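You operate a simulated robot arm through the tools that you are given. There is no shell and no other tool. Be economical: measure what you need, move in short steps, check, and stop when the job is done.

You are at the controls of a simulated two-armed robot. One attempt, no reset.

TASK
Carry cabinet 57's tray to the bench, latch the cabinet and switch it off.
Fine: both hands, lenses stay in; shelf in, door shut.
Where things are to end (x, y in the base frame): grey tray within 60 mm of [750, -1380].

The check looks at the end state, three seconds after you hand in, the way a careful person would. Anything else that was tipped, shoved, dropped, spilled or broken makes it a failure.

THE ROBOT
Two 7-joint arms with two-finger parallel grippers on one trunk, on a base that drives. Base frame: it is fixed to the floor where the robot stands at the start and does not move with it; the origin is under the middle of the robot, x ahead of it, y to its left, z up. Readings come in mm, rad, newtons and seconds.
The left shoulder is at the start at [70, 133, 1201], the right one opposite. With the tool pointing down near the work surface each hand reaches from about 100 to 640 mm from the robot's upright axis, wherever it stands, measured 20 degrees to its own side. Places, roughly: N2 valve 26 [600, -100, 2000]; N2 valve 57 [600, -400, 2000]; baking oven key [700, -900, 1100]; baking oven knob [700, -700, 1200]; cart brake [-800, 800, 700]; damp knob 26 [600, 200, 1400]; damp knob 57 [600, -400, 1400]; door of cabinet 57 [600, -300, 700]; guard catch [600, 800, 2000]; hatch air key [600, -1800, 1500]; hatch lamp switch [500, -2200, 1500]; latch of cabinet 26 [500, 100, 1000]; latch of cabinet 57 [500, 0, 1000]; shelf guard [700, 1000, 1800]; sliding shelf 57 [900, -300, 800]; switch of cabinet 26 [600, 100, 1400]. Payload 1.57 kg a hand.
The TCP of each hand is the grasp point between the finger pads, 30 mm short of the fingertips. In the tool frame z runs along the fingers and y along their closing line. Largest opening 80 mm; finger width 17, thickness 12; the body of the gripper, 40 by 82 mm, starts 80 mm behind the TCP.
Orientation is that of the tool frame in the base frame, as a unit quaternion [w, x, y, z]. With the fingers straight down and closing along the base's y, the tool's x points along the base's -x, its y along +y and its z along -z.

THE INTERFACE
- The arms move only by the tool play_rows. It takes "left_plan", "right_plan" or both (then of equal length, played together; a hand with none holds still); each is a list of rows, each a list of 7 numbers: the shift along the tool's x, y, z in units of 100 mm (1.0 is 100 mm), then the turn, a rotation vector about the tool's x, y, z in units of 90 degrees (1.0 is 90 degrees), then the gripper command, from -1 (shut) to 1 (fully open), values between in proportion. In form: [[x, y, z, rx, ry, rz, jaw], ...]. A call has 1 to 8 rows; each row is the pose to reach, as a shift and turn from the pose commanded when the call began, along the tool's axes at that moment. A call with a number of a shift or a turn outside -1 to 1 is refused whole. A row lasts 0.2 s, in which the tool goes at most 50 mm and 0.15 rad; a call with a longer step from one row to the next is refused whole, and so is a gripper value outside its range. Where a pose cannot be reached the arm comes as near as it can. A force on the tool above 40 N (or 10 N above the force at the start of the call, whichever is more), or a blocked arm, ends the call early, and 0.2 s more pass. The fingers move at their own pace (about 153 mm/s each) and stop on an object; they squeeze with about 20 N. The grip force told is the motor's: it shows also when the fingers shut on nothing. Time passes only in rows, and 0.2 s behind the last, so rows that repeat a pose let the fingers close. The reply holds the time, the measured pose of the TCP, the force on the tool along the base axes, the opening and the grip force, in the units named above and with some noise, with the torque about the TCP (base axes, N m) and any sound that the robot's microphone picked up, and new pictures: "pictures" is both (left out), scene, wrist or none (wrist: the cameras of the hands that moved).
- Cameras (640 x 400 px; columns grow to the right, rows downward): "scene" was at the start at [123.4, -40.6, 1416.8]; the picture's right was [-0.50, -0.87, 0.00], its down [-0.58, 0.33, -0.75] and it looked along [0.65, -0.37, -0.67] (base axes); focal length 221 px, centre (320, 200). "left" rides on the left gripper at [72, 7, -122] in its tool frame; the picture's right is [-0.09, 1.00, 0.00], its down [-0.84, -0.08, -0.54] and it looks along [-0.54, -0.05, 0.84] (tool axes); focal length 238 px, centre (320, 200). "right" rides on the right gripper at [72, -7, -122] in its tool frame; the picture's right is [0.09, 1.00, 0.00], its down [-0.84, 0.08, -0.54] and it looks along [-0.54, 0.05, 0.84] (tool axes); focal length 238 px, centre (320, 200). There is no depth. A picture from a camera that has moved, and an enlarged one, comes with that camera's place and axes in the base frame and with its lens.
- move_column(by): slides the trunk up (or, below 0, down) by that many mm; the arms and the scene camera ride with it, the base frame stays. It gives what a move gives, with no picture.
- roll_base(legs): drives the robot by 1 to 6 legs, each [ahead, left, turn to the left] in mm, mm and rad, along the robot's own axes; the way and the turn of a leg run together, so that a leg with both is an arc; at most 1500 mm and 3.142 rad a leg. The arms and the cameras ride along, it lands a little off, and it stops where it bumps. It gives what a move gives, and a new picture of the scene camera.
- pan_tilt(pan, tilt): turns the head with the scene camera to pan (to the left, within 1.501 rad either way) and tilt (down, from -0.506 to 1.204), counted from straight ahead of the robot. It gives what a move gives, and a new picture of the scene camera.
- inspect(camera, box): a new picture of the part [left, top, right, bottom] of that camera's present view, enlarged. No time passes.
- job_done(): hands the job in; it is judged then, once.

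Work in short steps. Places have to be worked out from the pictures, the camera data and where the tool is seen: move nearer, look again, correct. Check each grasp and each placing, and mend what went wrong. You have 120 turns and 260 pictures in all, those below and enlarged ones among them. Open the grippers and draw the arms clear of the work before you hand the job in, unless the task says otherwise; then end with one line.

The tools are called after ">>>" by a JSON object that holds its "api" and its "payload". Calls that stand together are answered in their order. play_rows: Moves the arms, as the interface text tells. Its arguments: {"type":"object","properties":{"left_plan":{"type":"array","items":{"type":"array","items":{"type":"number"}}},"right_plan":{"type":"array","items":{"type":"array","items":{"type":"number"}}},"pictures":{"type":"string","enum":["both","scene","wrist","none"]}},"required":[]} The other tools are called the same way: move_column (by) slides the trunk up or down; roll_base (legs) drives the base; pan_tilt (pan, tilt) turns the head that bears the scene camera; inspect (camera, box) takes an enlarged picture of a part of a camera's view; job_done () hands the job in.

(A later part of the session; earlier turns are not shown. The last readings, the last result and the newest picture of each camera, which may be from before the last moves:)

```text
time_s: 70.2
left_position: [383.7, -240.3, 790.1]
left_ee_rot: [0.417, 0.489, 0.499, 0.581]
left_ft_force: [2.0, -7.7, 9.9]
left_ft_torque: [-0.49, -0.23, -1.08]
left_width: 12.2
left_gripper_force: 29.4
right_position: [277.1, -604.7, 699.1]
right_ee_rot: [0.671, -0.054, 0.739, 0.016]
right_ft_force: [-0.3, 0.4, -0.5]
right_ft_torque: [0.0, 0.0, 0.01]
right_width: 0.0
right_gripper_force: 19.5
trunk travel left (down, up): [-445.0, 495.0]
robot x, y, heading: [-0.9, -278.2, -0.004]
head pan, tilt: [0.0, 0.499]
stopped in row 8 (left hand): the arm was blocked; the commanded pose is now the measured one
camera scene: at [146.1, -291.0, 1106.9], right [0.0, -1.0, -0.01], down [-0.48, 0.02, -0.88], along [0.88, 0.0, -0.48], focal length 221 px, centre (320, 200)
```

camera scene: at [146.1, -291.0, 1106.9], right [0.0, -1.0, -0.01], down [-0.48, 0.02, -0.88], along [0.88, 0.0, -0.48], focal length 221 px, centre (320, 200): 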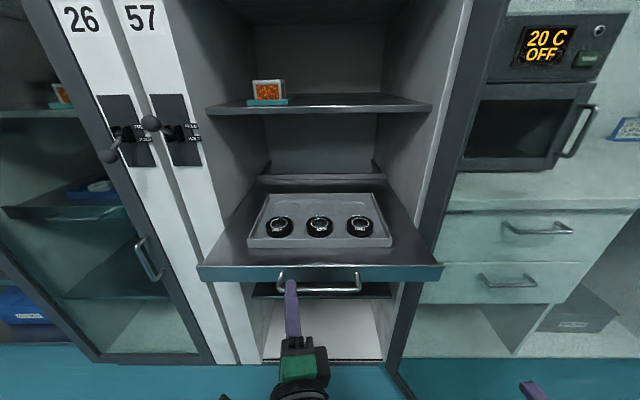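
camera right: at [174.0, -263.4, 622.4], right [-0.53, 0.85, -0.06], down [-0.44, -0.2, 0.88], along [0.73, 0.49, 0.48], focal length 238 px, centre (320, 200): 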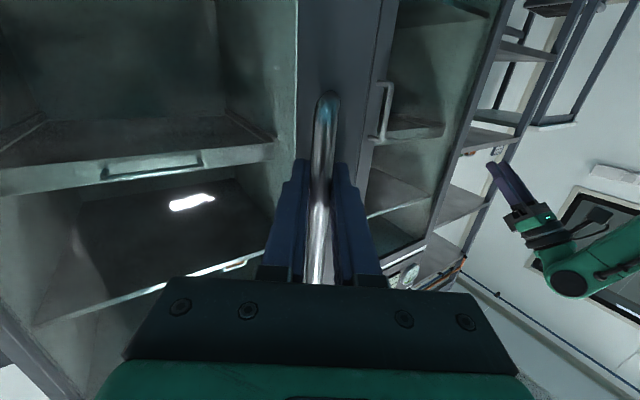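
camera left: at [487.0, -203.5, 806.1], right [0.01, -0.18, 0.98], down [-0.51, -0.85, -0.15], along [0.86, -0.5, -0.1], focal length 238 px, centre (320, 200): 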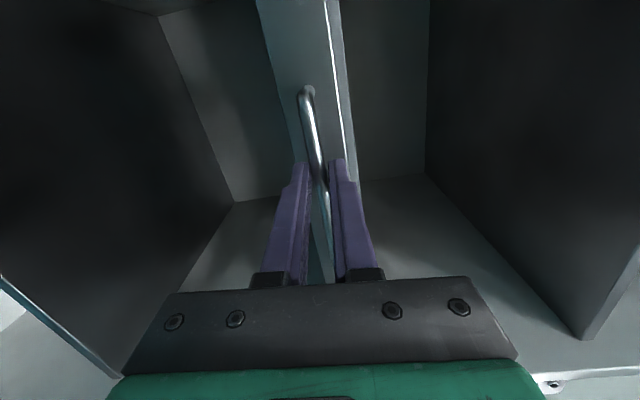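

Shelf is out about 230 mm with the tray accessible. I release the handle, back the robot straight off, raise the trunk, and turn both hands to point down.

>>> {"api": "play_rows", "payload": {"left_plan": [[0, 0, 0, 0, 0, 0, 0.4], [0, 0, 0, 0, 0, 0, 0.4], [0, 0, 0, 0, 0, 0, 0.4]], "pictures": "wrist"}}

>>> {"api": "roll_base", "payload": {"legs": [[-180, 0, 0]]}}

>>> {"api": "move_column", "payload": {"by": 270}}

```text
time_s: 71.0
left_position: [382.7, -239.0, 789.8]
left_ee_rot: [0.415, 0.489, 0.501, 0.582]
left_ft_force: [0.5, -1.0, 0.2]
left_ft_torque: [-0.02, -0.01, 0.03]
left_width: 56.0
left_gripper_force: 0.1
right_position: [277.9, -604.6, 699.3]
right_ee_rot: [0.671, -0.053, 0.739, 0.016]
right_ft_force: [0.1, -0.3, -0.5]
right_ft_torque: [0.02, -0.03, -0.01]
right_width: 0.2
right_gripper_force: 20.5
trunk travel left (down, up): [-445.0, 495.0]
robot x, y, heading: [2.9, -280.8, -0.003]
head pan, tilt: [0.0, 0.499]
camera left: at [249.4, -192.5, 805.8], right [0.03, -0.24, 0.97], down [-0.39, -0.9, -0.21], along [0.92, -0.37, -0.12], focal length 238 px, centre (320, 200)
```

left: 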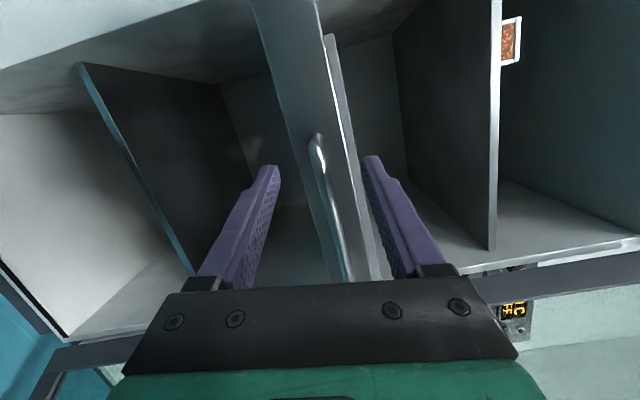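

```text
time_s: 72.5
left_position: [204.1, -241.1, 789.7]
left_ee_rot: [0.415, 0.489, 0.501, 0.581]
left_ft_force: [0.5, -0.7, 0.0]
left_ft_torque: [-0.01, -0.02, 0.03]
left_width: 56.2
left_gripper_force: 0.0
right_position: [98.7, -604.1, 697.9]
right_ee_rot: [0.671, -0.053, 0.739, 0.016]
right_ft_force: [-0.4, -0.1, 0.9]
right_ft_torque: [-0.02, -0.05, 0.02]
right_width: 0.3
right_gripper_force: 20.0
trunk travel left (down, up): [-445.0, 495.0]
robot x, y, heading: [-176.5, -280.7, 0.001]
head pan, tilt: [0.0, 0.499]
camera scene: at [-33.0, -290.4, 1106.5], right [0.0, -1.0, -0.02], down [-0.48, 0.01, -0.88], along [0.88, 0.0, -0.48], focal length 221 px, centre (320, 200)
```

scene: 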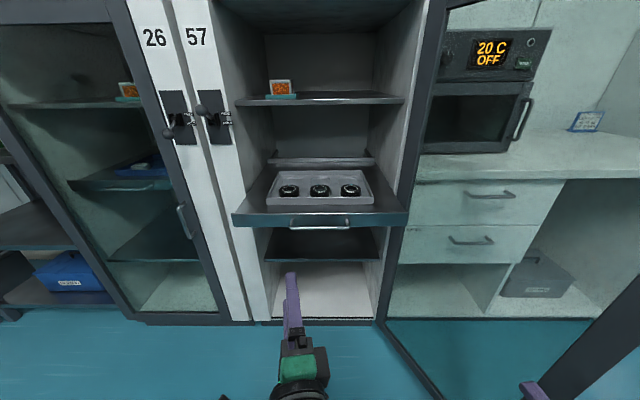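

```text
time_s: 75.2
left_position: [201.9, -228.6, 1058.1]
left_ee_rot: [0.418, 0.486, 0.506, 0.578]
left_ft_force: [0.5, 0.7, -0.8]
left_ft_torque: [0.02, -0.02, -0.02]
left_width: 56.0
left_gripper_force: 0.1
right_position: [98.9, -595.6, 972.7]
right_ee_rot: [0.671, -0.059, 0.739, 0.011]
right_ft_force: [0.1, -0.3, 0.3]
right_ft_torque: [0.01, 0.02, 0.0]
right_width: 0.0
right_gripper_force: 20.2
trunk travel left (down, up): [-715.0, 225.0]
robot x, y, heading: [-173.6, -275.5, -0.004]
head pan, tilt: [0.0, 0.499]
```

Turning both hands down now, while moving them forward a little.

>>> {"api": "play_rows", "payload": {"left_plan": [[0.1, 0, 0.1, 0.0634, 0.0459, -0.0533, 0.8], [0.2, 0, 0.2, 0.1268, 0.0918, -0.1066, 0.8], [0.3, 0, 0.3, 0.19, 0.1377, -0.16, 0.8], [0.4, 0, 0.4, 0.2536, 0.1836, -0.2132, 0.8], [0.5, 0, 0.5, 0.317, 0.2295, -0.2665, 0.8], [0.5, 0, 0.6, 0.38, 0.2754, -0.3198, 0.8], [0.5, 0, 0.7, 0.444, 0.3213, -0.373, 0.8]], "right_plan": [[0, 0.1, 0.1, 0.001, 0.067, 0.006, 0.8], [0, 0.2, 0.2, 0.002, 0.134, 0.012, 0.8], [0, 0.3, 0.3, 0.003, 0.2, 0.018, 0.8], [0, 0.4, 0.4, 0.004, 0.268, 0.024, 0.8], [0, 0.5, 0.5, 0.005, 0.335, 0.03, 0.8], [0, 0.6, 0.6, 0.006, 0.4, 0.035, 0.8], [0, 0.7, 0.7, 0.007, 0.469, 0.041, 0.8]], "pictures": "none"}}

>>> {"api": "play_rows", "payload": {"left_plan": [[0, 0, 0, 0.0634, 0.0459, -0.0533, 0.8], [0, 0, 0, 0.1268, 0.0918, -0.1066, 0.8], [0, 0, 0, 0.19, 0.1377, -0.16, 0.8], [0, 0, 0, 0.2536, 0.1836, -0.2132, 0.8], [0, 0, 0, 0.317, 0.2295, -0.2665, 0.8], [0, 0, 0, 0.38, 0.2754, -0.3198, 0.8], [0, 0, 0, 0.444, 0.3213, -0.373, 0.8]], "right_plan": [[0, 0, 0, 0.001, 0.067, 0.006, 0.8], [0, 0, 0, 0.002, 0.134, 0.012, 0.8], [0, 0, 0, 0.003, 0.2, 0.018, 0.8], [0, 0, 0, 0.004, 0.268, 0.024, 0.8], [0, 0, 0, 0.005, 0.335, 0.03, 0.8], [0, 0, 0, 0.006, 0.4, 0.035, 0.8], [0, 0, 0, 0.007, 0.469, 0.041, 0.8]], "pictures": "both"}}

```text
time_s: 76.2
left_position: [226.8, -183.6, 1037.7]
left_ee_rot: [0.305, 0.449, 0.646, 0.537]
left_ft_force: [0.3, 0.2, -1.0]
left_ft_torque: [-0.02, -0.02, 0.01]
left_width: 72.1
left_gripper_force: 0.0
right_position: [141.9, -588.1, 945.3]
right_ee_rot: [0.527, -0.049, 0.848, 0.009]
right_ft_force: [0.0, -0.2, 0.2]
right_ft_torque: [0.02, 0.0, 0.0]
right_width: 71.9
right_gripper_force: 0.0
right hand out of reach, approached as far as the arm can: row 2, 3, 4
trunk travel left (down, up): [-715.0, 225.0]
robot x, y, heading: [-178.9, -277.4, -0.002]
head pan, tilt: [0.0, 0.499]
stopped in row 4 (left hand): the arm was blocked; the commanded pose is now the measured one
```

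```text
time_s: 76.7
left_position: [223.1, -168.3, 1012.7]
left_ee_rot: [0.226, 0.434, 0.673, 0.555]
left_ft_force: [0.0, 0.1, 0.0]
left_ft_torque: [0.01, 0.03, -0.05]
left_width: 72.3
left_gripper_force: 0.2
right_position: [147.5, -593.4, 941.0]
right_ee_rot: [0.454, -0.046, 0.89, 0.012]
right_ft_force: [0.4, 1.2, -0.7]
right_ft_torque: [0.01, -0.01, -0.01]
right_width: 72.1
right_gripper_force: 0.1
right hand out of reach, approached as far as the arm can: row 1, 2
trunk travel left (down, up): [-715.0, 225.0]
robot x, y, heading: [-174.4, -276.8, -0.002]
head pan, tilt: [0.0, 0.499]
stopped in row 2 (left hand): the arm was blocked; the commanded pose is now the measured one
camera scene: at [-33.0, -275.9, 1376.7], right [0.0, -1.0, 0.0], down [-0.48, 0.0, -0.88], along [0.88, 0.0, -0.48], focal length 221 px, centre (320, 200)
camera right: at [7.9, -612.9, 953.1], right [-0.14, 0.99, -0.09], down [0.04, 0.1, 0.99], along [0.99, 0.14, -0.06], focal length 238 px, centre (320, 200)
camera left: at [91.3, -175.3, 1067.9], right [0.38, -0.07, 0.92], down [-0.01, -1.0, -0.07], along [0.93, 0.01, -0.38], focal length 238 px, centre (320, 200)
```

scene: 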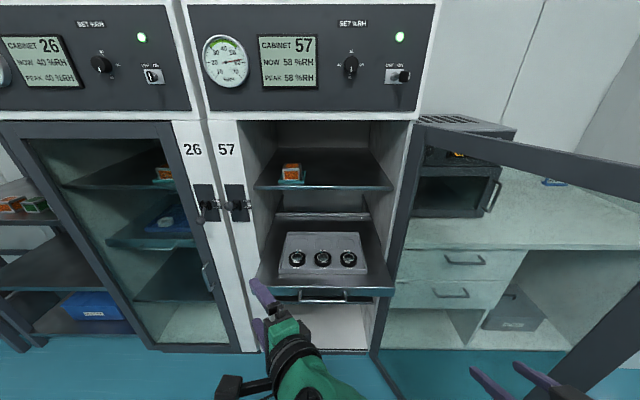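
right: 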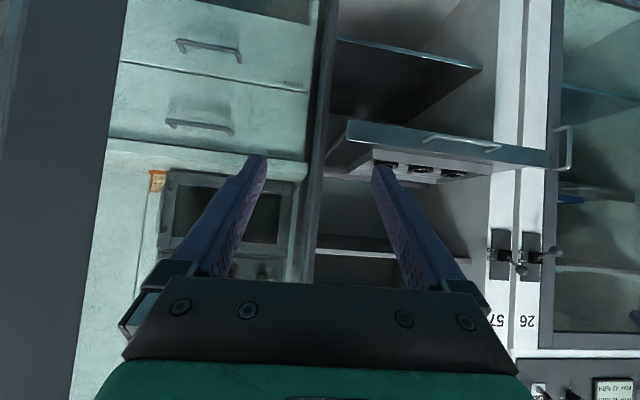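
left: 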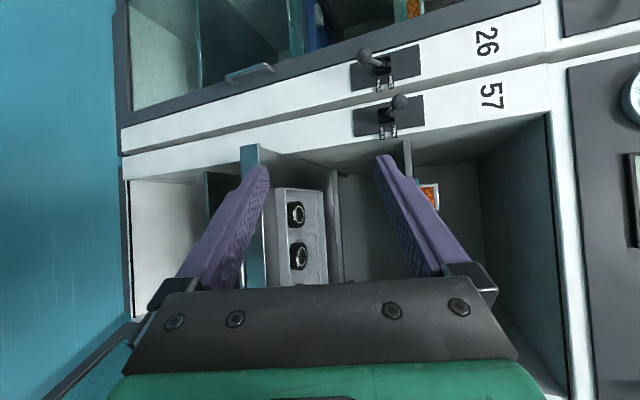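

Both arms are folded too tightly. I first extend both hands forward, then finish turning.

>>> {"api": "play_rows", "payload": {"left_plan": [[-0.13, 0.18, 0.2, 0, 0, 0, 0.8], [-0.26, 0.36, 0.4, 0, 0, 0, 0.8], [-0.39, 0.54, 0.6, 0, 0, 0, 0.8], [-0.52, 0.72, 0.8, 0, 0, 0, 0.8], [-0.65, 0.9, 0.98, 0, 0, 0, 0.8]], "right_plan": [[-0.12, 0.16, 0.16, 0, 0, 0, 0.8], [-0.24, 0.32, 0.32, 0, 0, 0, 0.8], [-0.36, 0.48, 0.48, 0, 0, 0, 0.8], [-0.48, 0.64, 0.64, 0, 0, 0, 0.8], [-0.6, 0.8, 0.8, 0, 0, 0, 0.8]], "pictures": "none"}}

>>> {"api": "play_rows", "payload": {"left_plan": [[0, 0, 0, 0.0634, 0.0459, -0.0533, 0.8], [0, 0, 0, 0.1268, 0.0918, -0.1066, 0.8], [0, 0, 0, 0.19, 0.1377, -0.16, 0.8], [0, 0, 0, 0.2536, 0.1836, -0.2132, 0.8], [0, 0, 0, 0.317, 0.2295, -0.2665, 0.8]], "right_plan": [[0, 0, 0, 0.001, 0.067, 0.006, 0.8], [0, 0, 0, 0.002, 0.134, 0.012, 0.8], [0, 0, 0, 0.003, 0.2, 0.018, 0.8], [0, 0, 0, 0.004, 0.268, 0.024, 0.8], [0, 0, 0, 0.005, 0.335, 0.03, 0.8]], "pictures": "scene"}}

```text
time_s: 77.6
left_position: [302.3, -144.1, 1019.1]
left_ee_rot: [0.181, 0.45, 0.633, 0.604]
left_ft_force: [-0.5, 0.1, 0.6]
left_ft_torque: [0.0, 0.01, 0.0]
left_width: 71.8
left_gripper_force: 0.2
right_position: [205.2, -551.1, 936.8]
right_ee_rot: [0.454, -0.045, 0.89, 0.012]
right_ft_force: [0.6, 0.2, 0.0]
right_ft_torque: [0.0, 0.03, 0.0]
right_width: 72.1
right_gripper_force: 0.1
right hand out of reach, approached as far as the arm can: row 1, 2, 3, 4
trunk travel left (down, up): [-715.0, 225.0]
robot x, y, heading: [-170.6, -274.2, -0.001]
head pan, tilt: [0.0, 0.499]
stopped in row 4 (left hand): the arm was blocked; the commanded pose is now the measured one
```

```text
time_s: 78.2
left_position: [303.3, -101.6, 1004.6]
left_ee_rot: [0.088, 0.371, 0.683, 0.623]
left_ft_force: [0.4, 0.1, 0.0]
left_ft_torque: [0.01, 0.05, 0.01]
left_width: 72.1
left_gripper_force: 0.1
right_position: [205.1, -549.6, 935.3]
right_ee_rot: [0.363, -0.038, 0.931, 0.01]
right_ft_force: [0.0, 1.0, -0.6]
right_ft_torque: [-0.01, 0.0, -0.02]
right_width: 71.8
right_gripper_force: 0.0
trunk travel left (down, up): [-715.0, 225.0]
robot x, y, heading: [-179.3, -276.1, -0.005]
head pan, tilt: [0.0, 0.499]
stopped in row 3 (left hand): the arm was blocked; the commanded pose is now the measured one
camera scene: at [-33.3, -275.4, 1376.8], right [0.0, -1.0, 0.0], down [-0.48, 0.0, -0.88], along [0.88, 0.0, -0.48], focal length 221 px, centre (320, 200)
```

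scene: 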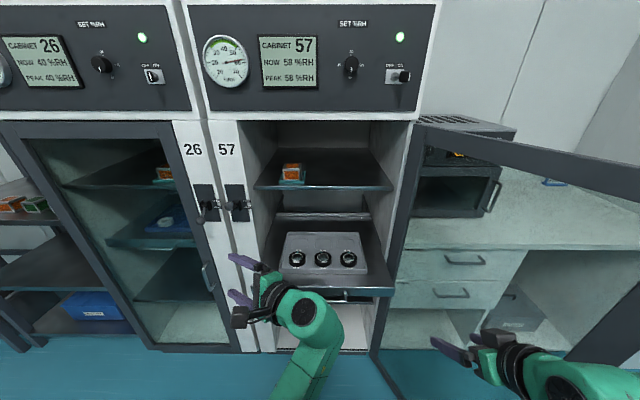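

The left wrist is in an awkward configuration; I undo its roll about the finger axis first while going forward.

>>> {"api": "play_rows", "payload": {"left_plan": [[-0.1, 0.05, 0.08, 0, 0, -0.09, 0.8], [-0.2, 0.1, 0.16, 0, 0, -0.18, 0.8], [-0.3, 0.15, 0.24, 0, 0, -0.27, 0.8], [-0.4, 0.2, 0.32, 0, 0, -0.36, 0.8], [-0.5, 0.25, 0.4, 0, 0, -0.45, 0.8], [-0.5, 0.25, 0.4, 0, 0, -0.54, 0.8], [-0.5, 0.25, 0.4, 0, 0, -0.63, 0.8], [-0.5, 0.25, 0.4, 0, 0, -0.72, 0.8]], "right_plan": [[0, 0, 0, 0.001, 0.05, 0.005, 0.8], [0, 0, 0, 0.002, 0.1, 0.01, 0.8], [0, 0, 0, 0.003, 0.15, 0.015, 0.8], [0, 0, 0, 0.004, 0.2, 0.02, 0.8], [0, 0, 0, 0.005, 0.25, 0.03, 0.8], [0, 0.1, 0, 0.005, 0.3, 0.035, 0.8], [0, 0.2, 0, 0.006, 0.35, 0.04, 0.8], [0, 0.3, 0, 0.007, 0.4, 0.045, 0.8]], "pictures": "scene"}}

```text
time_s: 80.0
left_position: [374.2, -79.7, 1006.0]
left_ee_rot: [0.406, -0.056, 0.758, 0.507]
left_ft_force: [0.6, 0.2, 0.7]
left_ft_torque: [0.02, -0.01, -0.04]
left_width: 72.1
left_gripper_force: 0.0
right_position: [217.8, -559.0, 835.2]
right_ee_rot: [0.06, -0.007, 0.998, 0.006]
right_ft_force: [-0.7, 0.2, -0.4]
right_ft_torque: [0.0, 0.0, 0.02]
right_width: 71.9
right_gripper_force: 0.0
right hand out of reach, approached as far as the arm can: row 4, 5, 6, 7, 8
trunk travel left (down, up): [-715.0, 225.0]
robot x, y, heading: [-175.6, -277.7, -0.004]
head pan, tilt: [0.0, 0.499]
camera scene: at [-33.6, -275.5, 1376.8], right [0.0, -1.0, 0.0], down [-0.48, 0.0, -0.88], along [0.88, 0.0, -0.48], focal length 221 px, centre (320, 200)
```

scene: 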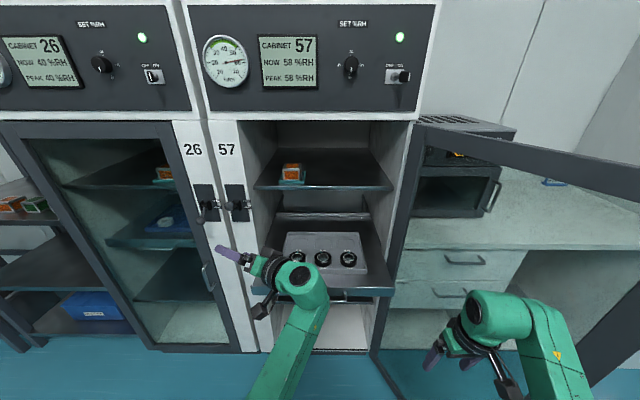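

Left is free now; finish turning it down, while the right rises and comes inward.

>>> {"api": "play_rows", "payload": {"left_plan": [[0, 0, 0, 0.0687, 0.055, 0.0076, 0.8], [0, 0, 0, 0.1374, 0.11, 0.015, 0.8], [0, 0, 0, 0.206, 0.165, 0.023, 0.8], [0, 0, 0, 0.275, 0.22, 0.03, 0.8], [0, 0, 0, 0.3435, 0.275, 0.038, 0.8], [0, 0, 0, 0.412, 0.33, 0.046, 0.8], [0, 0, 0, 0.481, 0.385, 0.053, 0.8], [0, 0, 0, 0.55, 0.44, 0.061, 0.8]], "right_plan": [[0, 0, -0.2, 0, 0, 0, 0.8], [0, 0.1, -0.4, 0, 0, 0, 0.8], [0, 0.2, -0.6, 0, 0, 0, 0.8], [-0.1, 0.3, -0.8, 0, 0, 0, 0.8], [-0.2, 0.4, -1.0, 0, 0, 0, 0.8], [-0.3, 0.5, -1.0, 0, 0, 0, 0.8], [-0.4, 0.6, -1.0, 0, 0, 0, 0.8], [-0.5, 0.7, -1.0, 0, 0, 0, 0.8]], "pictures": "none"}}

>>> {"api": "play_rows", "payload": {"left_plan": [[0, 0, 0, 0.0687, 0.055, 0.0076, 0.8], [0, 0, 0, 0.1374, 0.11, 0.015, 0.8], [0, 0, 0, 0.15, 0.123, 0.017, 0.8]], "pictures": "scene"}}

```text
time_s: 80.6
left_position: [371.8, -50.6, 1001.6]
left_ee_rot: [0.335, -0.046, 0.812, 0.475]
left_ft_force: [-0.1, 0.2, 0.5]
left_ft_torque: [0.0, 0.03, 0.01]
left_width: 71.9
left_gripper_force: 0.0
right_position: [218.0, -566.4, 838.7]
right_ee_rot: [0.059, -0.005, 0.998, 0.006]
right_ft_force: [0.0, -1.4, -0.7]
right_ft_torque: [0.02, 0.03, -0.03]
right_width: 72.2
right_gripper_force: 0.0
right hand out of reach, approached as far as the arm can: row 1, 2
trunk travel left (down, up): [-715.0, 225.0]
robot x, y, heading: [-175.1, -275.5, -0.003]
head pan, tilt: [0.0, 0.499]
stopped in row 2 (left hand): the arm was blocked; the commanded pose is now the measured one
```

```text
time_s: 81.4
left_position: [369.6, -31.6, 1003.7]
left_ee_rot: [0.247, -0.048, 0.882, 0.398]
left_ft_force: [0.0, 0.3, 0.2]
left_ft_torque: [0.03, 0.0, 0.02]
left_width: 72.0
left_gripper_force: 0.1
right_position: [218.6, -565.4, 838.1]
right_ee_rot: [0.06, -0.005, 0.998, 0.007]
right_ft_force: [1.0, -0.1, -0.4]
right_ft_torque: [-0.01, 0.02, 0.0]
right_width: 71.9
right_gripper_force: 0.0
trunk travel left (down, up): [-715.0, 225.0]
robot x, y, heading: [-176.9, -276.4, -0.002]
head pan, tilt: [0.0, 0.499]
camera scene: at [-34.4, -275.7, 1376.9], right [0.0, -1.0, 0.0], down [-0.48, 0.0, -0.88], along [0.88, 0.0, -0.48], focal length 221 px, centre (320, 200)
```

scene: 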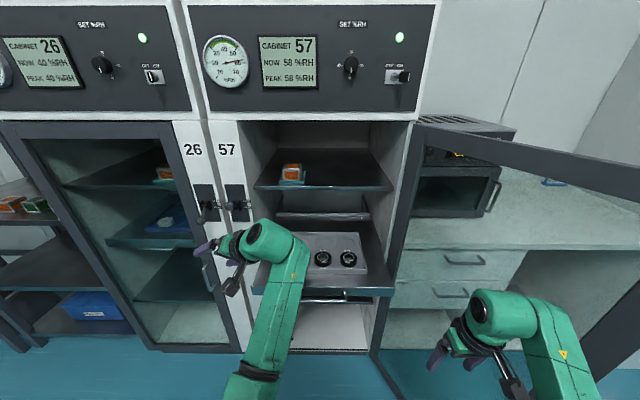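

Continue turning the left slowly; move the right forward and inward at its height.

>>> {"api": "play_rows", "payload": {"left_plan": [[0, 0, 0, 0.066, 0.041, 0.008, 0.8], [0, 0, 0, 0.132, 0.082, 0.016, 0.8], [0, 0, 0, 0.198, 0.123, 0.024, 0.8], [0, 0, 0, 0.264, 0.164, 0.032, 0.8], [0, 0, 0, 0.33, 0.205, 0.04, 0.8], [0, 0, 0, 0.396, 0.246, 0.048, 0.8], [0, 0, 0, 0.462, 0.287, 0.056, 0.8], [0, 0, 0, 0.528, 0.328, 0.064, 0.8]], "right_plan": [[-0.1, 0, 0, 0, 0, 0, 0.8], [-0.2, 0, 0, 0, 0, 0, 0.8], [-0.3, 0, 0, 0, 0, 0, 0.8], [-0.4, 0, -0.1, 0, 0, 0, 0.8], [-0.5, 0, -0.2, 0, 0, 0, 0.8], [-0.6, 0, -0.4, 0, 0, 0, 0.8], [-0.7, 0, -0.6, 0, 0, 0, 0.8], [-0.8, 0, -0.8, 0, 0, 0, 0.8]], "pictures": "both"}}

```text
time_s: 83.2
left_position: [371.2, -50.6, 1001.1]
left_ee_rot: [0.0, 0.016, 1.0, -0.025]
left_ft_force: [-0.5, 0.0, 0.2]
left_ft_torque: [0.0, 0.0, -0.01]
left_width: 72.1
left_gripper_force: 0.1
left hand out of reach, approached as far as the arm can: row 7
right_position: [310.7, -590.6, 895.4]
right_ee_rot: [0.059, -0.006, 0.998, 0.005]
right_ft_force: [0.1, -0.3, -0.3]
right_ft_torque: [0.0, 0.02, 0.05]
right_width: 71.7
right_gripper_force: 0.0
right hand out of reach, approached as far as the arm can: row 5, 6, 7, 8
trunk travel left (down, up): [-715.0, 225.0]
robot x, y, heading: [-172.2, -272.1, 0.001]
head pan, tilt: [0.0, 0.499]
camera scene: at [-33.9, -275.2, 1376.8], right [0.0, -1.0, 0.0], down [-0.48, 0.0, -0.88], along [0.88, 0.0, -0.48], focal length 221 px, centre (320, 200)
camera right: at [225.4, -600.7, 1007.1], right [-0.1, 0.99, 0.0], down [0.77, 0.08, 0.64], along [0.63, 0.07, -0.77], focal length 238 px, centre (320, 200)
camera left: at [299.7, -36.0, 1123.6], right [0.12, 0.99, -0.05], down [0.83, -0.08, 0.54], along [0.54, -0.11, -0.84], focal length 238 px, centre (320, 200)
```

scene: 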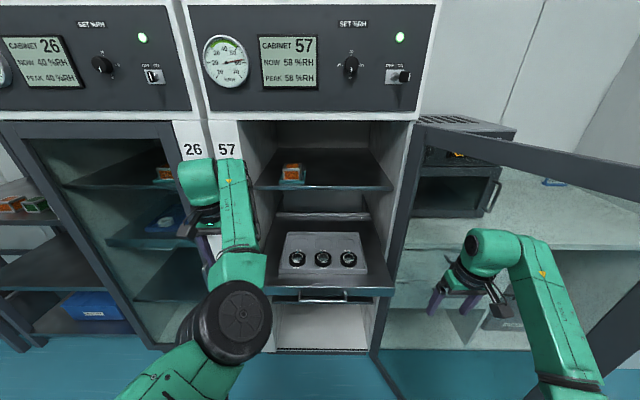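
right: 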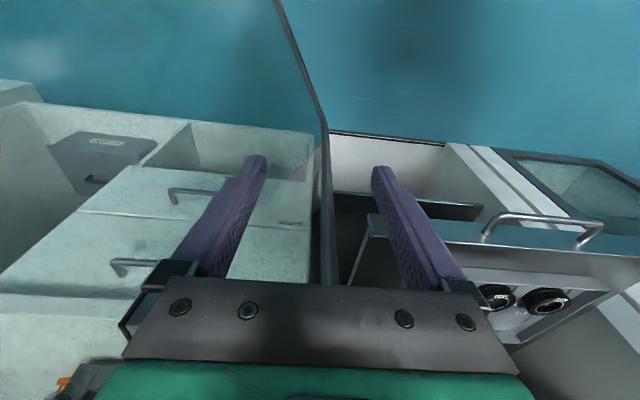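
left: 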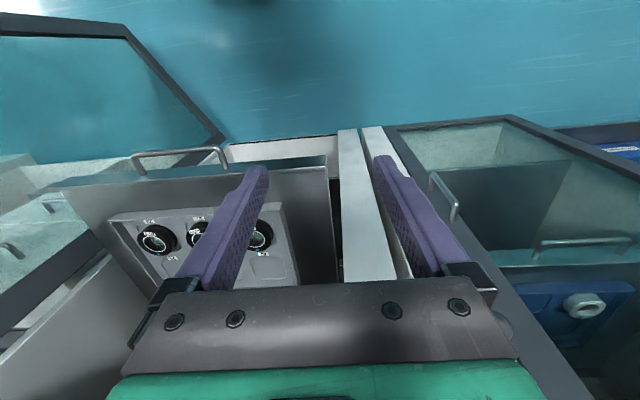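

Both hands now point down. I zoom on the tray to plan the grasp.

>>> {"api": "inspect", "payload": {"camera": "scene", "box": [260, 210, 400, 300]}}

>>> {"api": "inspect", "payload": {"camera": "left", "box": [80, 140, 340, 300]}}

```text
4.44 times, centred on (330, 255) of scene
camera zoom: at [-33.9, -275.2, 1376.8], right [0.0, -1.0, 0.0], down [-0.48, 0.0, -0.88], along [0.88, 0.0, -0.48], focal length 982 px, centre (276, -44)
```

zoom: 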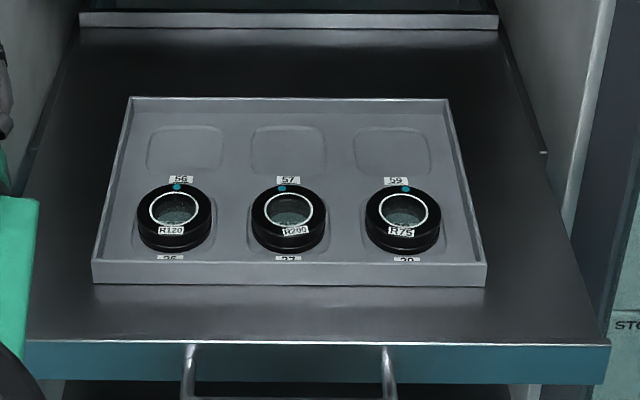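

```text
2.46 times, centred on (210, 220) of left
camera zoom: at [299.7, -36.0, 1123.6], right [0.12, 0.99, -0.05], down [0.83, -0.08, 0.54], along [0.54, -0.11, -0.84], focal length 587 px, centre (591, 151)
```

zoom: 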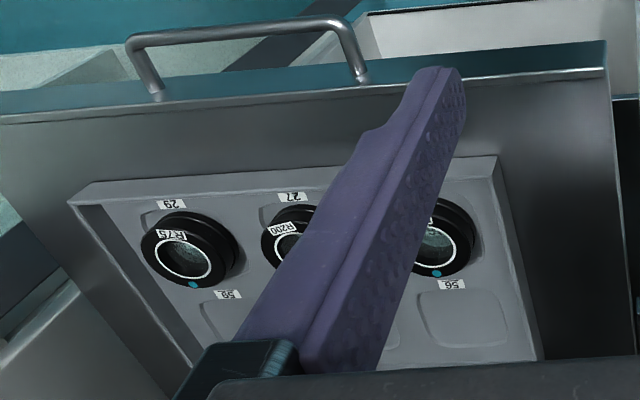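

Tray rim is about z 842, side walls at y −144.5 and −426, x 484–680. I bring both hands inward over free space at y −145 and −430, x about 335.

>>> {"api": "play_rows", "payload": {"left_plan": [[0, -0.15, 0, 0, 0, 0, 0.8], [0, -0.3, 0, 0, 0, 0, 0.8], [0, -0.45, 0, 0, 0, 0, 0.8], [0.1, -0.6, 0, 0, 0, 0, 0.8], [0.2, -0.75, 0, 0, 0, 0, 0.8], [0.3, -0.95, 0, 0, 0, 0, 0.8]], "right_plan": [[0, 0.15, 0, 0, 0.02, 0, 0.8], [0, 0.3, 0, 0, 0.04, 0, 0.8], [0, 0.45, 0, 0, 0.06, 0, 0.8], [0, 0.6, 0, 0, 0.075, 0, 0.8], [0, 0.8, 0, 0, 0.075, 0, 0.8], [0, 1.0, -0.1, 0, 0.075, 0, 0.8]], "pictures": "scene"}}

```text
time_s: 84.6
left_position: [397.3, -135.7, 1000.8]
left_ee_rot: [-0.001, 0.015, 1.0, -0.023]
left_ft_force: [-0.4, -0.1, 0.3]
left_ft_torque: [0.06, -0.05, -0.02]
left_width: 71.9
left_gripper_force: 0.1
left hand out of reach, approached as far as the arm can: row 1, 2, 3, 4, 5, 6
right_position: [339.1, -539.9, 865.0]
right_ee_rot: [0.0, -0.008, 1.0, 0.007]
right_ft_force: [-0.3, -0.4, 0.1]
right_ft_torque: [0.0, 0.01, -0.02]
right_width: 72.1
right_gripper_force: 0.1
right hand out of reach, approached as far as the arm can: row 1, 2, 3, 4, 5, 6
trunk travel left (down, up): [-715.0, 225.0]
robot x, y, heading: [-170.6, -277.1, -0.002]
head pan, tilt: [0.0, 0.499]
camera scene: at [-34.5, -276.7, 1376.9], right [0.0, -1.0, 0.0], down [-0.48, 0.0, -0.88], along [0.88, 0.0, -0.48], focal length 221 px, centre (320, 200)
```

scene: 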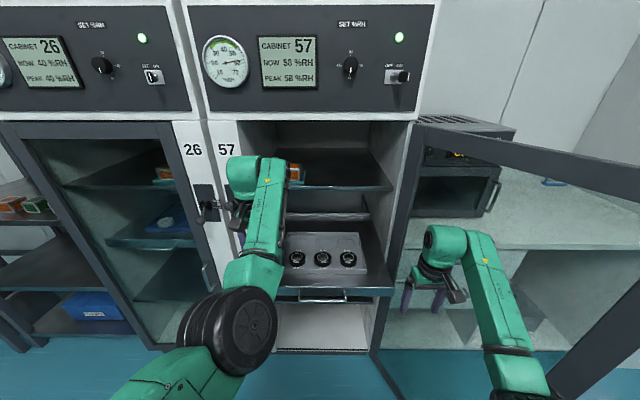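

The arms near an inner limit at this height. I raise the trunk 120 mm and then lower the hands relative to it while moving inward.

>>> {"api": "move_column", "payload": {"by": 120}}

>>> {"api": "play_rows", "payload": {"left_plan": [[0, 0, 0.2, 0, 0, 0, 0.8], [0.1, 0, 0.4, 0, 0, 0, 0.8], [0.2, 0, 0.6, 0, 0, 0, 0.8], [0.3, -0.02, 0.8, 0, 0, 0, 0.8], [0.4, -0.04, 1.0, 0, 0, 0, 0.8], [0.5, -0.06, 1.0, 0, 0, 0, 0.8]], "right_plan": [[0, 0.15, 0, 0, 0, 0, 0.8], [0, 0.3, 0.1, 0, 0, 0, 0.8], [0, 0.45, 0.2, 0, 0, 0, 0.8], [0, 0.6, 0.3, 0, 0, 0, 0.8], [0, 0.8, 0.4, 0, 0, 0, 0.8], [0, 1.0, 0.4, 0, 0, 0, 0.8]], "pictures": "scene"}}

```text
time_s: 86.1
left_position: [397.7, -133.3, 1121.1]
left_ee_rot: [0.0, 0.017, 1.0, -0.023]
left_ft_force: [0.1, 0.0, 0.4]
left_ft_torque: [0.0, 0.01, 0.02]
left_width: 72.2
left_gripper_force: 0.1
right_position: [337.8, -539.8, 985.0]
right_ee_rot: [0.001, -0.007, 1.0, 0.005]
right_ft_force: [-0.1, 0.2, 0.1]
right_ft_torque: [-0.02, -0.01, 0.0]
right_width: 72.1
right_gripper_force: 0.1
trunk travel left (down, up): [-835.0, 105.0]
robot x, y, heading: [-176.4, -275.3, -0.004]
head pan, tilt: [0.0, 0.499]
```

```text
time_s: 87.5
left_position: [360.5, -133.9, 1021.4]
left_ee_rot: [0.004, 0.01, 1.0, -0.02]
left_ft_force: [-0.7, 0.2, 0.5]
left_ft_torque: [0.0, 0.0, -0.02]
left_width: 71.9
left_gripper_force: 0.1
left hand out of reach, approached as far as the arm can: row 4, 5, 6
right_position: [347.7, -510.0, 935.2]
right_ee_rot: [0.0, -0.026, 0.999, 0.02]
right_ft_force: [0.1, 0.6, 0.2]
right_ft_torque: [0.0, 0.0, -0.03]
right_width: 71.8
right_gripper_force: 0.1
right hand out of reach, approached as far as the arm can: row 1, 2, 3, 4, 5, 6
trunk travel left (down, up): [-835.0, 105.0]
robot x, y, heading: [-176.8, -277.6, -0.004]
head pan, tilt: [0.0, 0.499]
camera scene: at [-34.3, -275.4, 1496.9], right [0.0, -1.0, 0.0], down [-0.48, 0.0, -0.88], along [0.88, 0.0, -0.48], focal length 221 px, centre (320, 200)
```

scene: 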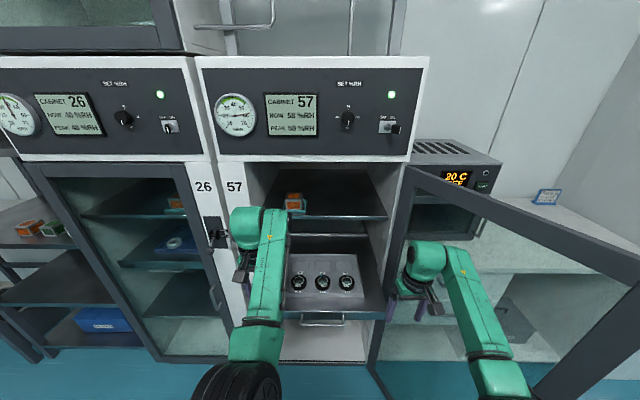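

Left is in place; the right creeps inward. I repeat its inward move.

>>> {"api": "play_rows", "payload": {"right_plan": [[-0.1, 0.15, 0, 0, 0, 0, 0.8], [-0.2, 0.3, 0, 0, 0, 0, 0.8], [-0.3, 0.45, 0, 0, 0, 0, 0.8], [-0.4, 0.6, 0, 0, 0, 0, 0.8], [-0.4, 0.8, 0, 0, 0, 0, 0.8], [-0.4, 0.8, 0, 0, 0, 0, 0.8]], "pictures": "none"}}

```text
time_s: 88.9
left_position: [358.8, -134.0, 1017.7]
left_ee_rot: [0.001, 0.01, 1.0, -0.017]
left_ft_force: [0.2, 0.1, -0.3]
left_ft_torque: [-0.01, 0.0, 0.01]
left_width: 72.1
left_gripper_force: 0.1
right_position: [414.0, -480.2, 954.2]
right_ee_rot: [-0.006, -0.027, 0.999, 0.019]
right_ft_force: [-0.2, 0.1, -0.1]
right_ft_torque: [0.0, 0.0, 0.02]
right_width: 72.2
right_gripper_force: 0.2
right hand out of reach, approached as far as the arm can: row 1, 2, 3, 4, 5, 6
trunk travel left (down, up): [-835.0, 105.0]
robot x, y, heading: [-174.8, -274.8, -0.004]
head pan, tilt: [0.0, 0.499]
```

I test where the right hand's commanded pose is with a tiny backward move.

>>> {"api": "play_rows", "payload": {"right_plan": [[0, 0, 0.05, 0, 0, 0, 0.8], [0, 0, 0.1, 0, 0, 0, 0.8], [0, 0, 0.2, 0, 0, 0, 0.8], [0, 0, 0.3, 0, 0, 0, 0.8]], "left_plan": [[-0.1, 0, 0.05, 0, 0, 0, 0.8], [-0.2, 0, 0.1, 0, 0, 0, 0.8], [-0.3, 0, 0.2, 0, 0, 0, 0.8], [-0.4, 0, 0.3, 0, 0, 0, 0.8]], "pictures": "scene"}}

```text
time_s: 89.9
left_position: [396.6, -143.0, 986.9]
left_ee_rot: [0.0, 0.016, 1.0, -0.025]
left_ft_force: [-0.2, 0.1, -0.7]
left_ft_torque: [-0.03, 0.02, 0.01]
left_width: 71.6
left_gripper_force: 0.0
right_position: [417.6, -475.2, 923.6]
right_ee_rot: [0.0, -0.009, 1.0, 0.005]
right_ft_force: [0.0, -0.7, 0.4]
right_ft_torque: [-0.03, 0.0, 0.01]
right_width: 72.1
right_gripper_force: 0.0
right hand out of reach, approached as far as the arm can: row 1, 2, 3
trunk travel left (down, up): [-835.0, 105.0]
robot x, y, heading: [-175.8, -277.3, -0.004]
head pan, tilt: [0.0, 0.499]
camera scene: at [-33.4, -274.4, 1496.8], right [0.0, -1.0, 0.0], down [-0.48, 0.0, -0.88], along [0.88, 0.0, -0.48], focal length 221 px, centre (320, 200)
```

scene: 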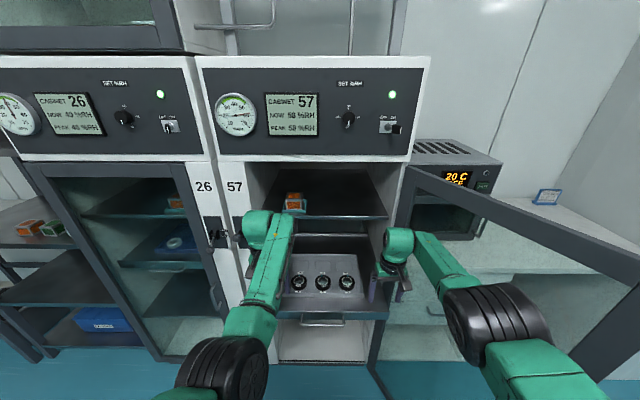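

Lower heights work. I move the right inward to y −430, lower.

>>> {"api": "play_rows", "payload": {"right_plan": [[0, 0.1, 0.1, 0, 0, 0, 0.8], [0.05, 0.2, 0.2, 0, 0, 0, 0.8], [0.1, 0.3, 0.3, 0, 0, 0, 0.8], [0.15, 0.45, 0.3, 0, 0, 0, 0.8], [0.2, 0.45, 0.3, 0, 0, 0, 0.8]], "left_plan": [[0, 0, 0.2, 0, 0, 0, 0.8], [0, 0, 0.4, 0, 0, 0, 0.8], [0, 0, 0.6, 0, 0, 0, 0.8], [0, 0, 0.8, 0, 0, 0, 0.8], [0, 0, 0.9, 0, 0, 0, 0.8]], "pictures": "wrist"}}

```text
time_s: 91.1
left_position: [399.2, -148.5, 896.8]
left_ee_rot: [0.001, 0.015, 1.0, -0.024]
left_ft_force: [0.5, -0.7, 0.1]
left_ft_torque: [-0.04, -0.01, 0.04]
left_width: 72.2
left_gripper_force: 0.1
right_position: [408.1, -459.8, 887.8]
right_ee_rot: [0.001, -0.018, 1.0, 0.014]
right_ft_force: [0.3, -0.6, -0.2]
right_ft_torque: [0.01, -0.02, 0.01]
right_width: 71.8
right_gripper_force: 0.1
right hand out of reach, approached as far as the arm can: row 1, 2, 3, 4, 5
trunk travel left (down, up): [-835.0, 105.0]
robot x, y, heading: [-178.8, -276.4, -0.008]
head pan, tilt: [0.0, 0.499]
camera right: at [336.0, -471.9, 1009.4], right [-0.13, 0.99, 0.03], down [0.83, 0.09, 0.55], along [0.54, 0.09, -0.84], focal length 238 px, centre (320, 200)
camera left: at [326.5, -133.9, 1019.9], right [0.12, 0.99, -0.05], down [0.83, -0.08, 0.55], along [0.54, -0.11, -0.84], focal length 238 px, centre (320, 200)
```

right: 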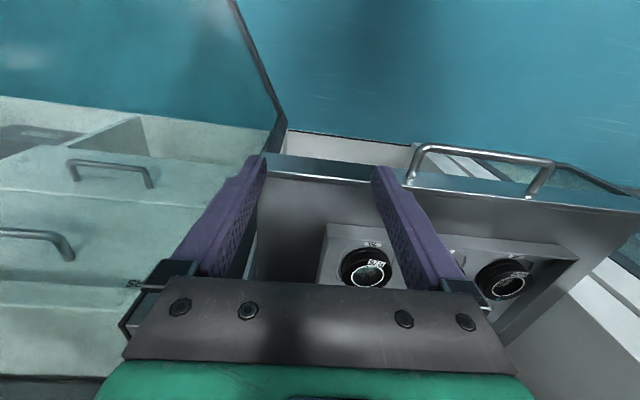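
left: 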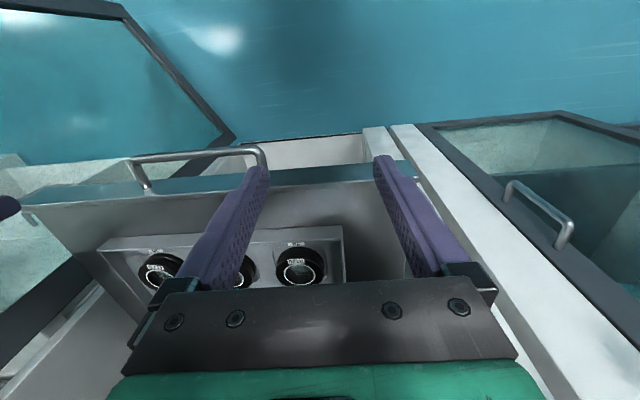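

The right hand's inward limit is about −460 here, so I shift the robot 30 mm left instead, correct the left hand, and raise the trunk 50 mm for clearance before rolling forward.

>>> {"api": "roll_base", "payload": {"legs": [[0, 32, 0]]}}

>>> {"api": "move_column", "payload": {"by": 50}}

>>> {"api": "play_rows", "payload": {"left_plan": [[0, -0.1, 0, 0, 0, 0, 0.8], [-0.05, -0.2, 0, 0, 0, 0, 0.8], [-0.1, -0.27, 0, 0, 0, 0.03, 0.8], [-0.1, -0.27, 0, 0, 0, 0.03, 0.8]], "pictures": "none"}}

>>> {"api": "roll_base", "payload": {"legs": [[150, 0, 0]]}}

>>> {"api": "inspect", "payload": {"camera": "left", "box": [0, 0, 640, 400]}}

>>> {"api": "inspect", "payload": {"camera": "right", "box": [0, 0, 640, 400]}}

```text
time_s: 91.9
left_position: [398.2, -120.8, 898.9]
left_ee_rot: [0.0, 0.015, 1.0, -0.021]
left_ft_force: [0.6, 0.0, 0.4]
left_ft_torque: [0.05, 0.0, -0.02]
left_width: 72.1
left_gripper_force: 0.0
right_position: [406.8, -432.3, 886.5]
right_ee_rot: [0.001, -0.018, 1.0, 0.016]
right_ft_force: [0.6, 0.3, -0.3]
right_ft_torque: [0.08, -0.03, -0.01]
right_width: 72.0
right_gripper_force: 0.1
trunk travel left (down, up): [-835.0, 105.0]
robot x, y, heading: [-173.5, -246.8, -0.008]
head pan, tilt: [0.0, 0.499]
camera scene: at [-34.2, -251.6, 1496.8], right [0.0, -1.0, -0.01], down [-0.48, 0.01, -0.88], along [0.88, 0.0, -0.48], focal length 221 px, centre (320, 200)
```

scene: 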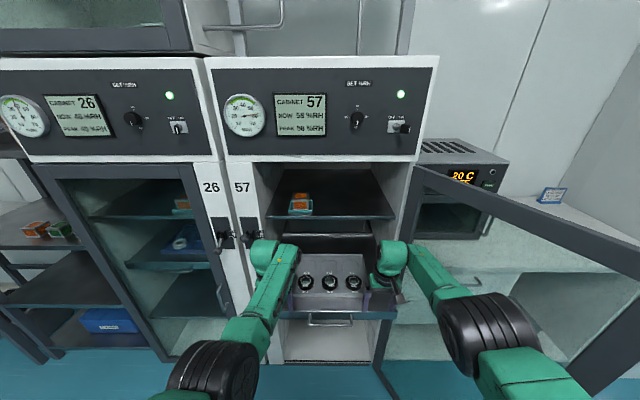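

```text
time_s: 92.8
left_position: [398.9, -115.8, 947.6]
left_ee_rot: [0.0, 0.016, 1.0, -0.024]
left_ft_force: [0.4, 0.0, 0.2]
left_ft_torque: [-0.03, 0.02, 0.0]
left_width: 71.9
left_gripper_force: 0.0
right_position: [406.5, -426.5, 939.4]
right_ee_rot: [0.001, -0.017, 1.0, 0.014]
right_ft_force: [-0.7, 0.5, 0.2]
right_ft_torque: [0.02, 0.0, -0.04]
right_width: 71.7
right_gripper_force: 0.0
trunk travel left (down, up): [-885.0, 55.0]
robot x, y, heading: [-174.4, -241.3, -0.001]
head pan, tilt: [0.0, 0.499]
```

```text
time_s: 93.8
left_position: [408.4, -146.5, 949.9]
left_ee_rot: [0.001, 0.039, 0.999, -0.023]
left_ft_force: [0.1, -0.6, -1.0]
left_ft_torque: [0.0, -0.02, 0.0]
left_width: 71.9
left_gripper_force: 0.1
right_position: [407.4, -427.3, 938.7]
right_ee_rot: [0.001, -0.017, 1.0, 0.014]
right_ft_force: [-0.6, 0.5, -0.4]
right_ft_torque: [0.01, 0.04, 0.01]
right_width: 72.1
right_gripper_force: 0.2
trunk travel left (down, up): [-885.0, 55.0]
robot x, y, heading: [-175.4, -246.9, -0.0]
head pan, tilt: [0.0, 0.499]
```

```text
time_s: 95.2
left_position: [557.4, -148.0, 952.1]
left_ee_rot: [0.003, 0.041, 0.999, -0.024]
left_ft_force: [-0.6, -0.5, 0.1]
left_ft_torque: [0.0, -0.05, 0.0]
left_width: 72.0
left_gripper_force: 0.1
right_position: [557.4, -430.4, 940.6]
right_ee_rot: [0.002, -0.017, 1.0, 0.014]
right_ft_force: [0.0, -0.2, -0.6]
right_ft_torque: [-0.04, -0.03, 0.02]
right_width: 72.1
right_gripper_force: 0.0
trunk travel left (down, up): [-885.0, 55.0]
robot x, y, heading: [-23.4, -246.8, -0.013]
head pan, tilt: [0.0, 0.499]
camera scene: at [114.6, -245.0, 1547.3], right [-0.01, -1.0, 0.0], down [-0.48, 0.0, -0.88], along [0.88, 0.0, -0.48], focal length 221 px, centre (320, 200)
```

scene: 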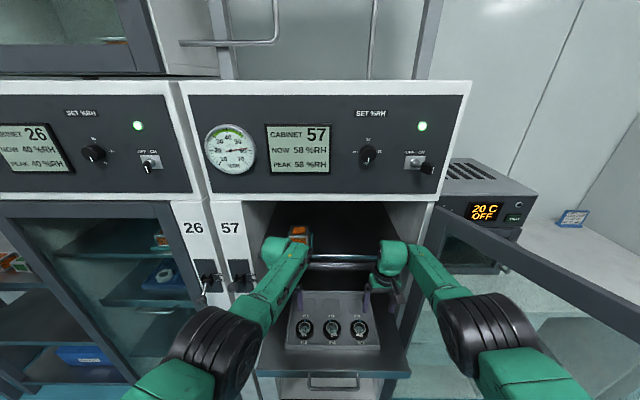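

```text
1.00 times, centred on (320, 200) of left (not enlarged: the box is as wide or as high as the picture)
camera zoom: at [485.5, -129.9, 1073.5], right [0.17, 0.98, -0.05], down [0.83, -0.12, 0.55], along [0.54, -0.13, -0.83], focal length 238 px, centre (320, 200)
```

zoom: 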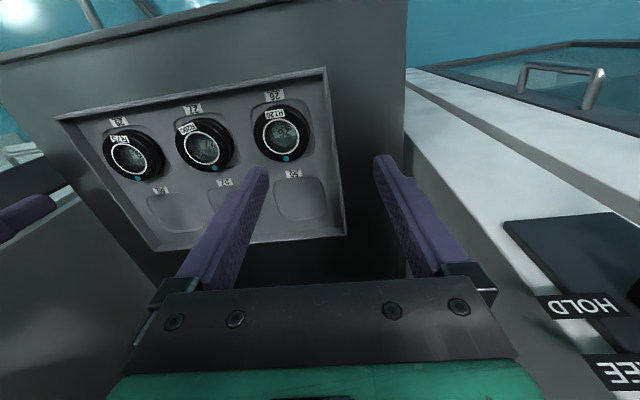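

```text
1.00 times, centred on (320, 200) of right (not enlarged: the box is as wide or as high as the picture)
camera zoom: at [485.4, -442.5, 1061.0], right [-0.12, 0.99, 0.03], down [0.83, 0.09, 0.55], along [0.54, 0.09, -0.84], focal length 238 px, centre (320, 200)
```

zoom: 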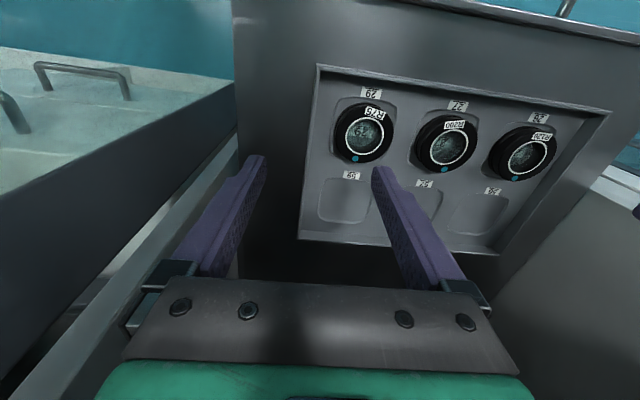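

Fitting all views puts the tray at x 503–713, walls at y about −142 and −435, rim about z 818. I roll forward 43 mm, narrow the jaws to 40 mm, and lower partway with y corrections.

>>> {"api": "roll_base", "payload": {"legs": [[43, 0, 0]]}}

>>> {"api": "play_rows", "payload": {"left_plan": [[0, 0.03, 0.1, 0, 0, -0.015, 0], [0, 0.05, 0.25, 0, 0, -0.03, 0], [0, 0.05, 0.45, 0, 0, -0.03, 0], [0, 0.05, 0.65, 0, 0, -0.03, 0], [0, 0.05, 0.72, 0, 0, -0.03, 0]], "right_plan": [[0, -0.02, 0.1, 0, 0, 0, 0], [0, -0.04, 0.2, 0, 0, 0, 0], [0, -0.04, 0.35, 0, 0, 0, 0], [0, -0.04, 0.55, 0, 0, 0, 0], [0, -0.04, 0.6, 0, 0, 0, 0]], "pictures": "both"}}

```text
time_s: 96.3
left_position: [604.9, -148.3, 948.8]
left_ee_rot: [-0.001, 0.041, 0.999, -0.024]
left_ft_force: [-0.2, 0.0, 0.2]
left_ft_torque: [0.0, 0.01, -0.03]
left_width: 72.0
left_gripper_force: 0.1
right_position: [600.9, -431.9, 937.0]
right_ee_rot: [-0.008, -0.012, 1.0, 0.015]
right_ft_force: [0.6, 0.0, 0.1]
right_ft_torque: [0.03, 0.03, 0.04]
right_width: 72.3
right_gripper_force: 0.2
trunk travel left (down, up): [-885.0, 55.0]
robot x, y, heading: [20.8, -243.7, -0.01]
head pan, tilt: [0.0, 0.499]
stopped in leg 1: the force on the tool passed its limit at 144 N (the readings are from after the stop); the commanded pose is now the measured one
camera scene: at [164.1, -245.7, 1546.7], right [-0.01, -1.0, 0.0], down [-0.48, 0.0, -0.88], along [0.88, -0.01, -0.48], focal length 221 px, centre (320, 200)
```

scene: 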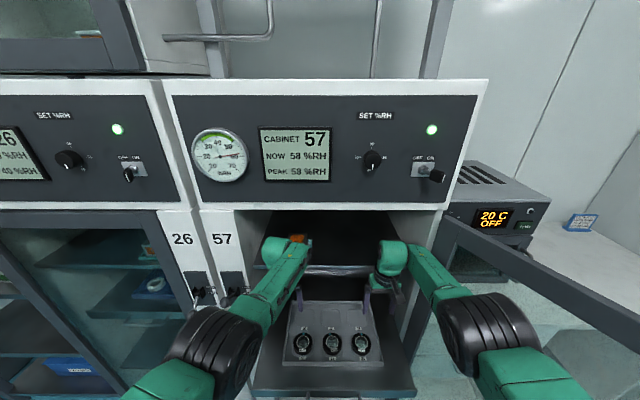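

```text
time_s: 97.5
left_position: [593.3, -147.5, 895.5]
left_ee_rot: [0.001, 0.019, 1.0, -0.024]
left_ft_force: [-0.3, -0.7, -0.1]
left_ft_torque: [0.0, -0.03, 0.01]
left_width: 40.0
left_gripper_force: 0.1
left hand out of reach, approached as far as the arm can: row 3, 4, 5
right_position: [583.0, -436.9, 888.6]
right_ee_rot: [-0.006, -0.012, 1.0, 0.015]
right_ft_force: [-0.6, -0.6, 0.4]
right_ft_torque: [0.0, -0.01, -0.02]
right_width: 39.9
right_gripper_force: 0.0
right hand out of reach, approached as far as the arm can: row 2, 3, 4, 5
trunk travel left (down, up): [-885.0, 55.0]
robot x, y, heading: [22.1, -245.7, -0.007]
head pan, tilt: [0.0, 0.499]
camera scene: at [163.0, -246.1, 1546.8], right [-0.01, -1.0, 0.0], down [-0.48, 0.0, -0.88], along [0.88, -0.01, -0.48], focal length 221 px, centre (320, 200)
camera right: at [512.7, -448.0, 1010.7], right [-0.12, 0.99, 0.03], down [0.84, 0.08, 0.53], along [0.53, 0.09, -0.84], focal length 238 px, centre (320, 200)
camera left: at [520.3, -132.0, 1018.0], right [0.13, 0.99, -0.05], down [0.83, -0.08, 0.55], along [0.54, -0.11, -0.84], focal length 238 px, centre (320, 200)
```

scene: 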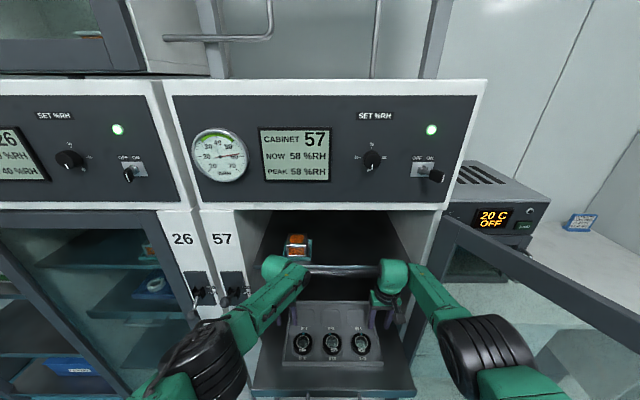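
right: 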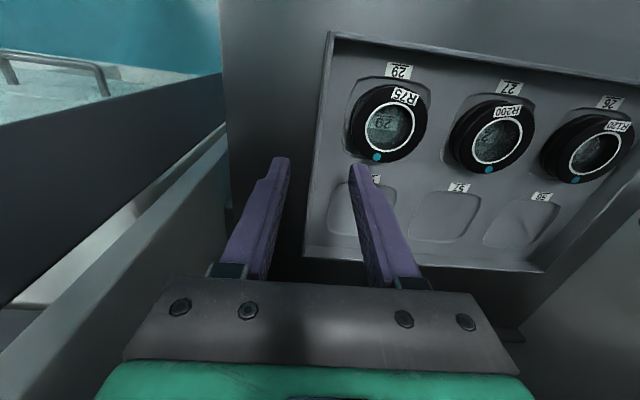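
left: 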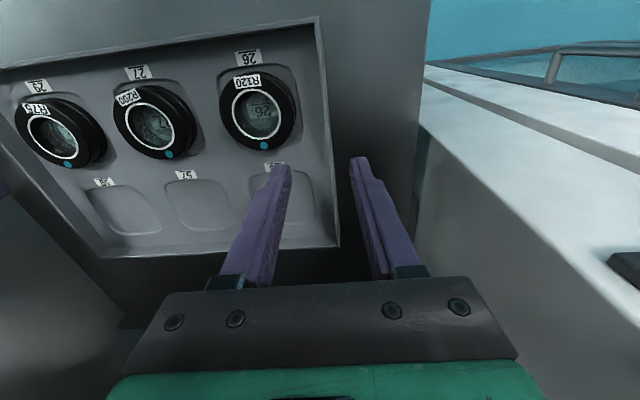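

Something was touched when rolling in. I check the desiccant box and wrists closely.

>>> {"api": "inspect", "payload": {"camera": "scene", "box": [240, 205, 440, 335]}}

```text
3.08 times, centred on (340, 270) of scene
camera zoom: at [163.0, -246.1, 1546.8], right [-0.01, -1.0, 0.0], down [-0.48, 0.0, -0.88], along [0.88, -0.01, -0.48], focal length 680 px, centre (258, -15)
```

zoom: 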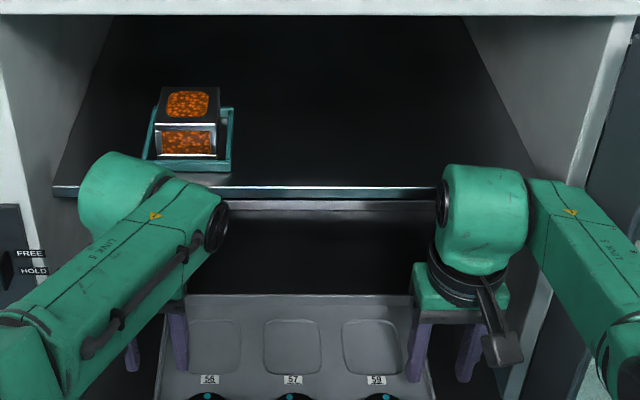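

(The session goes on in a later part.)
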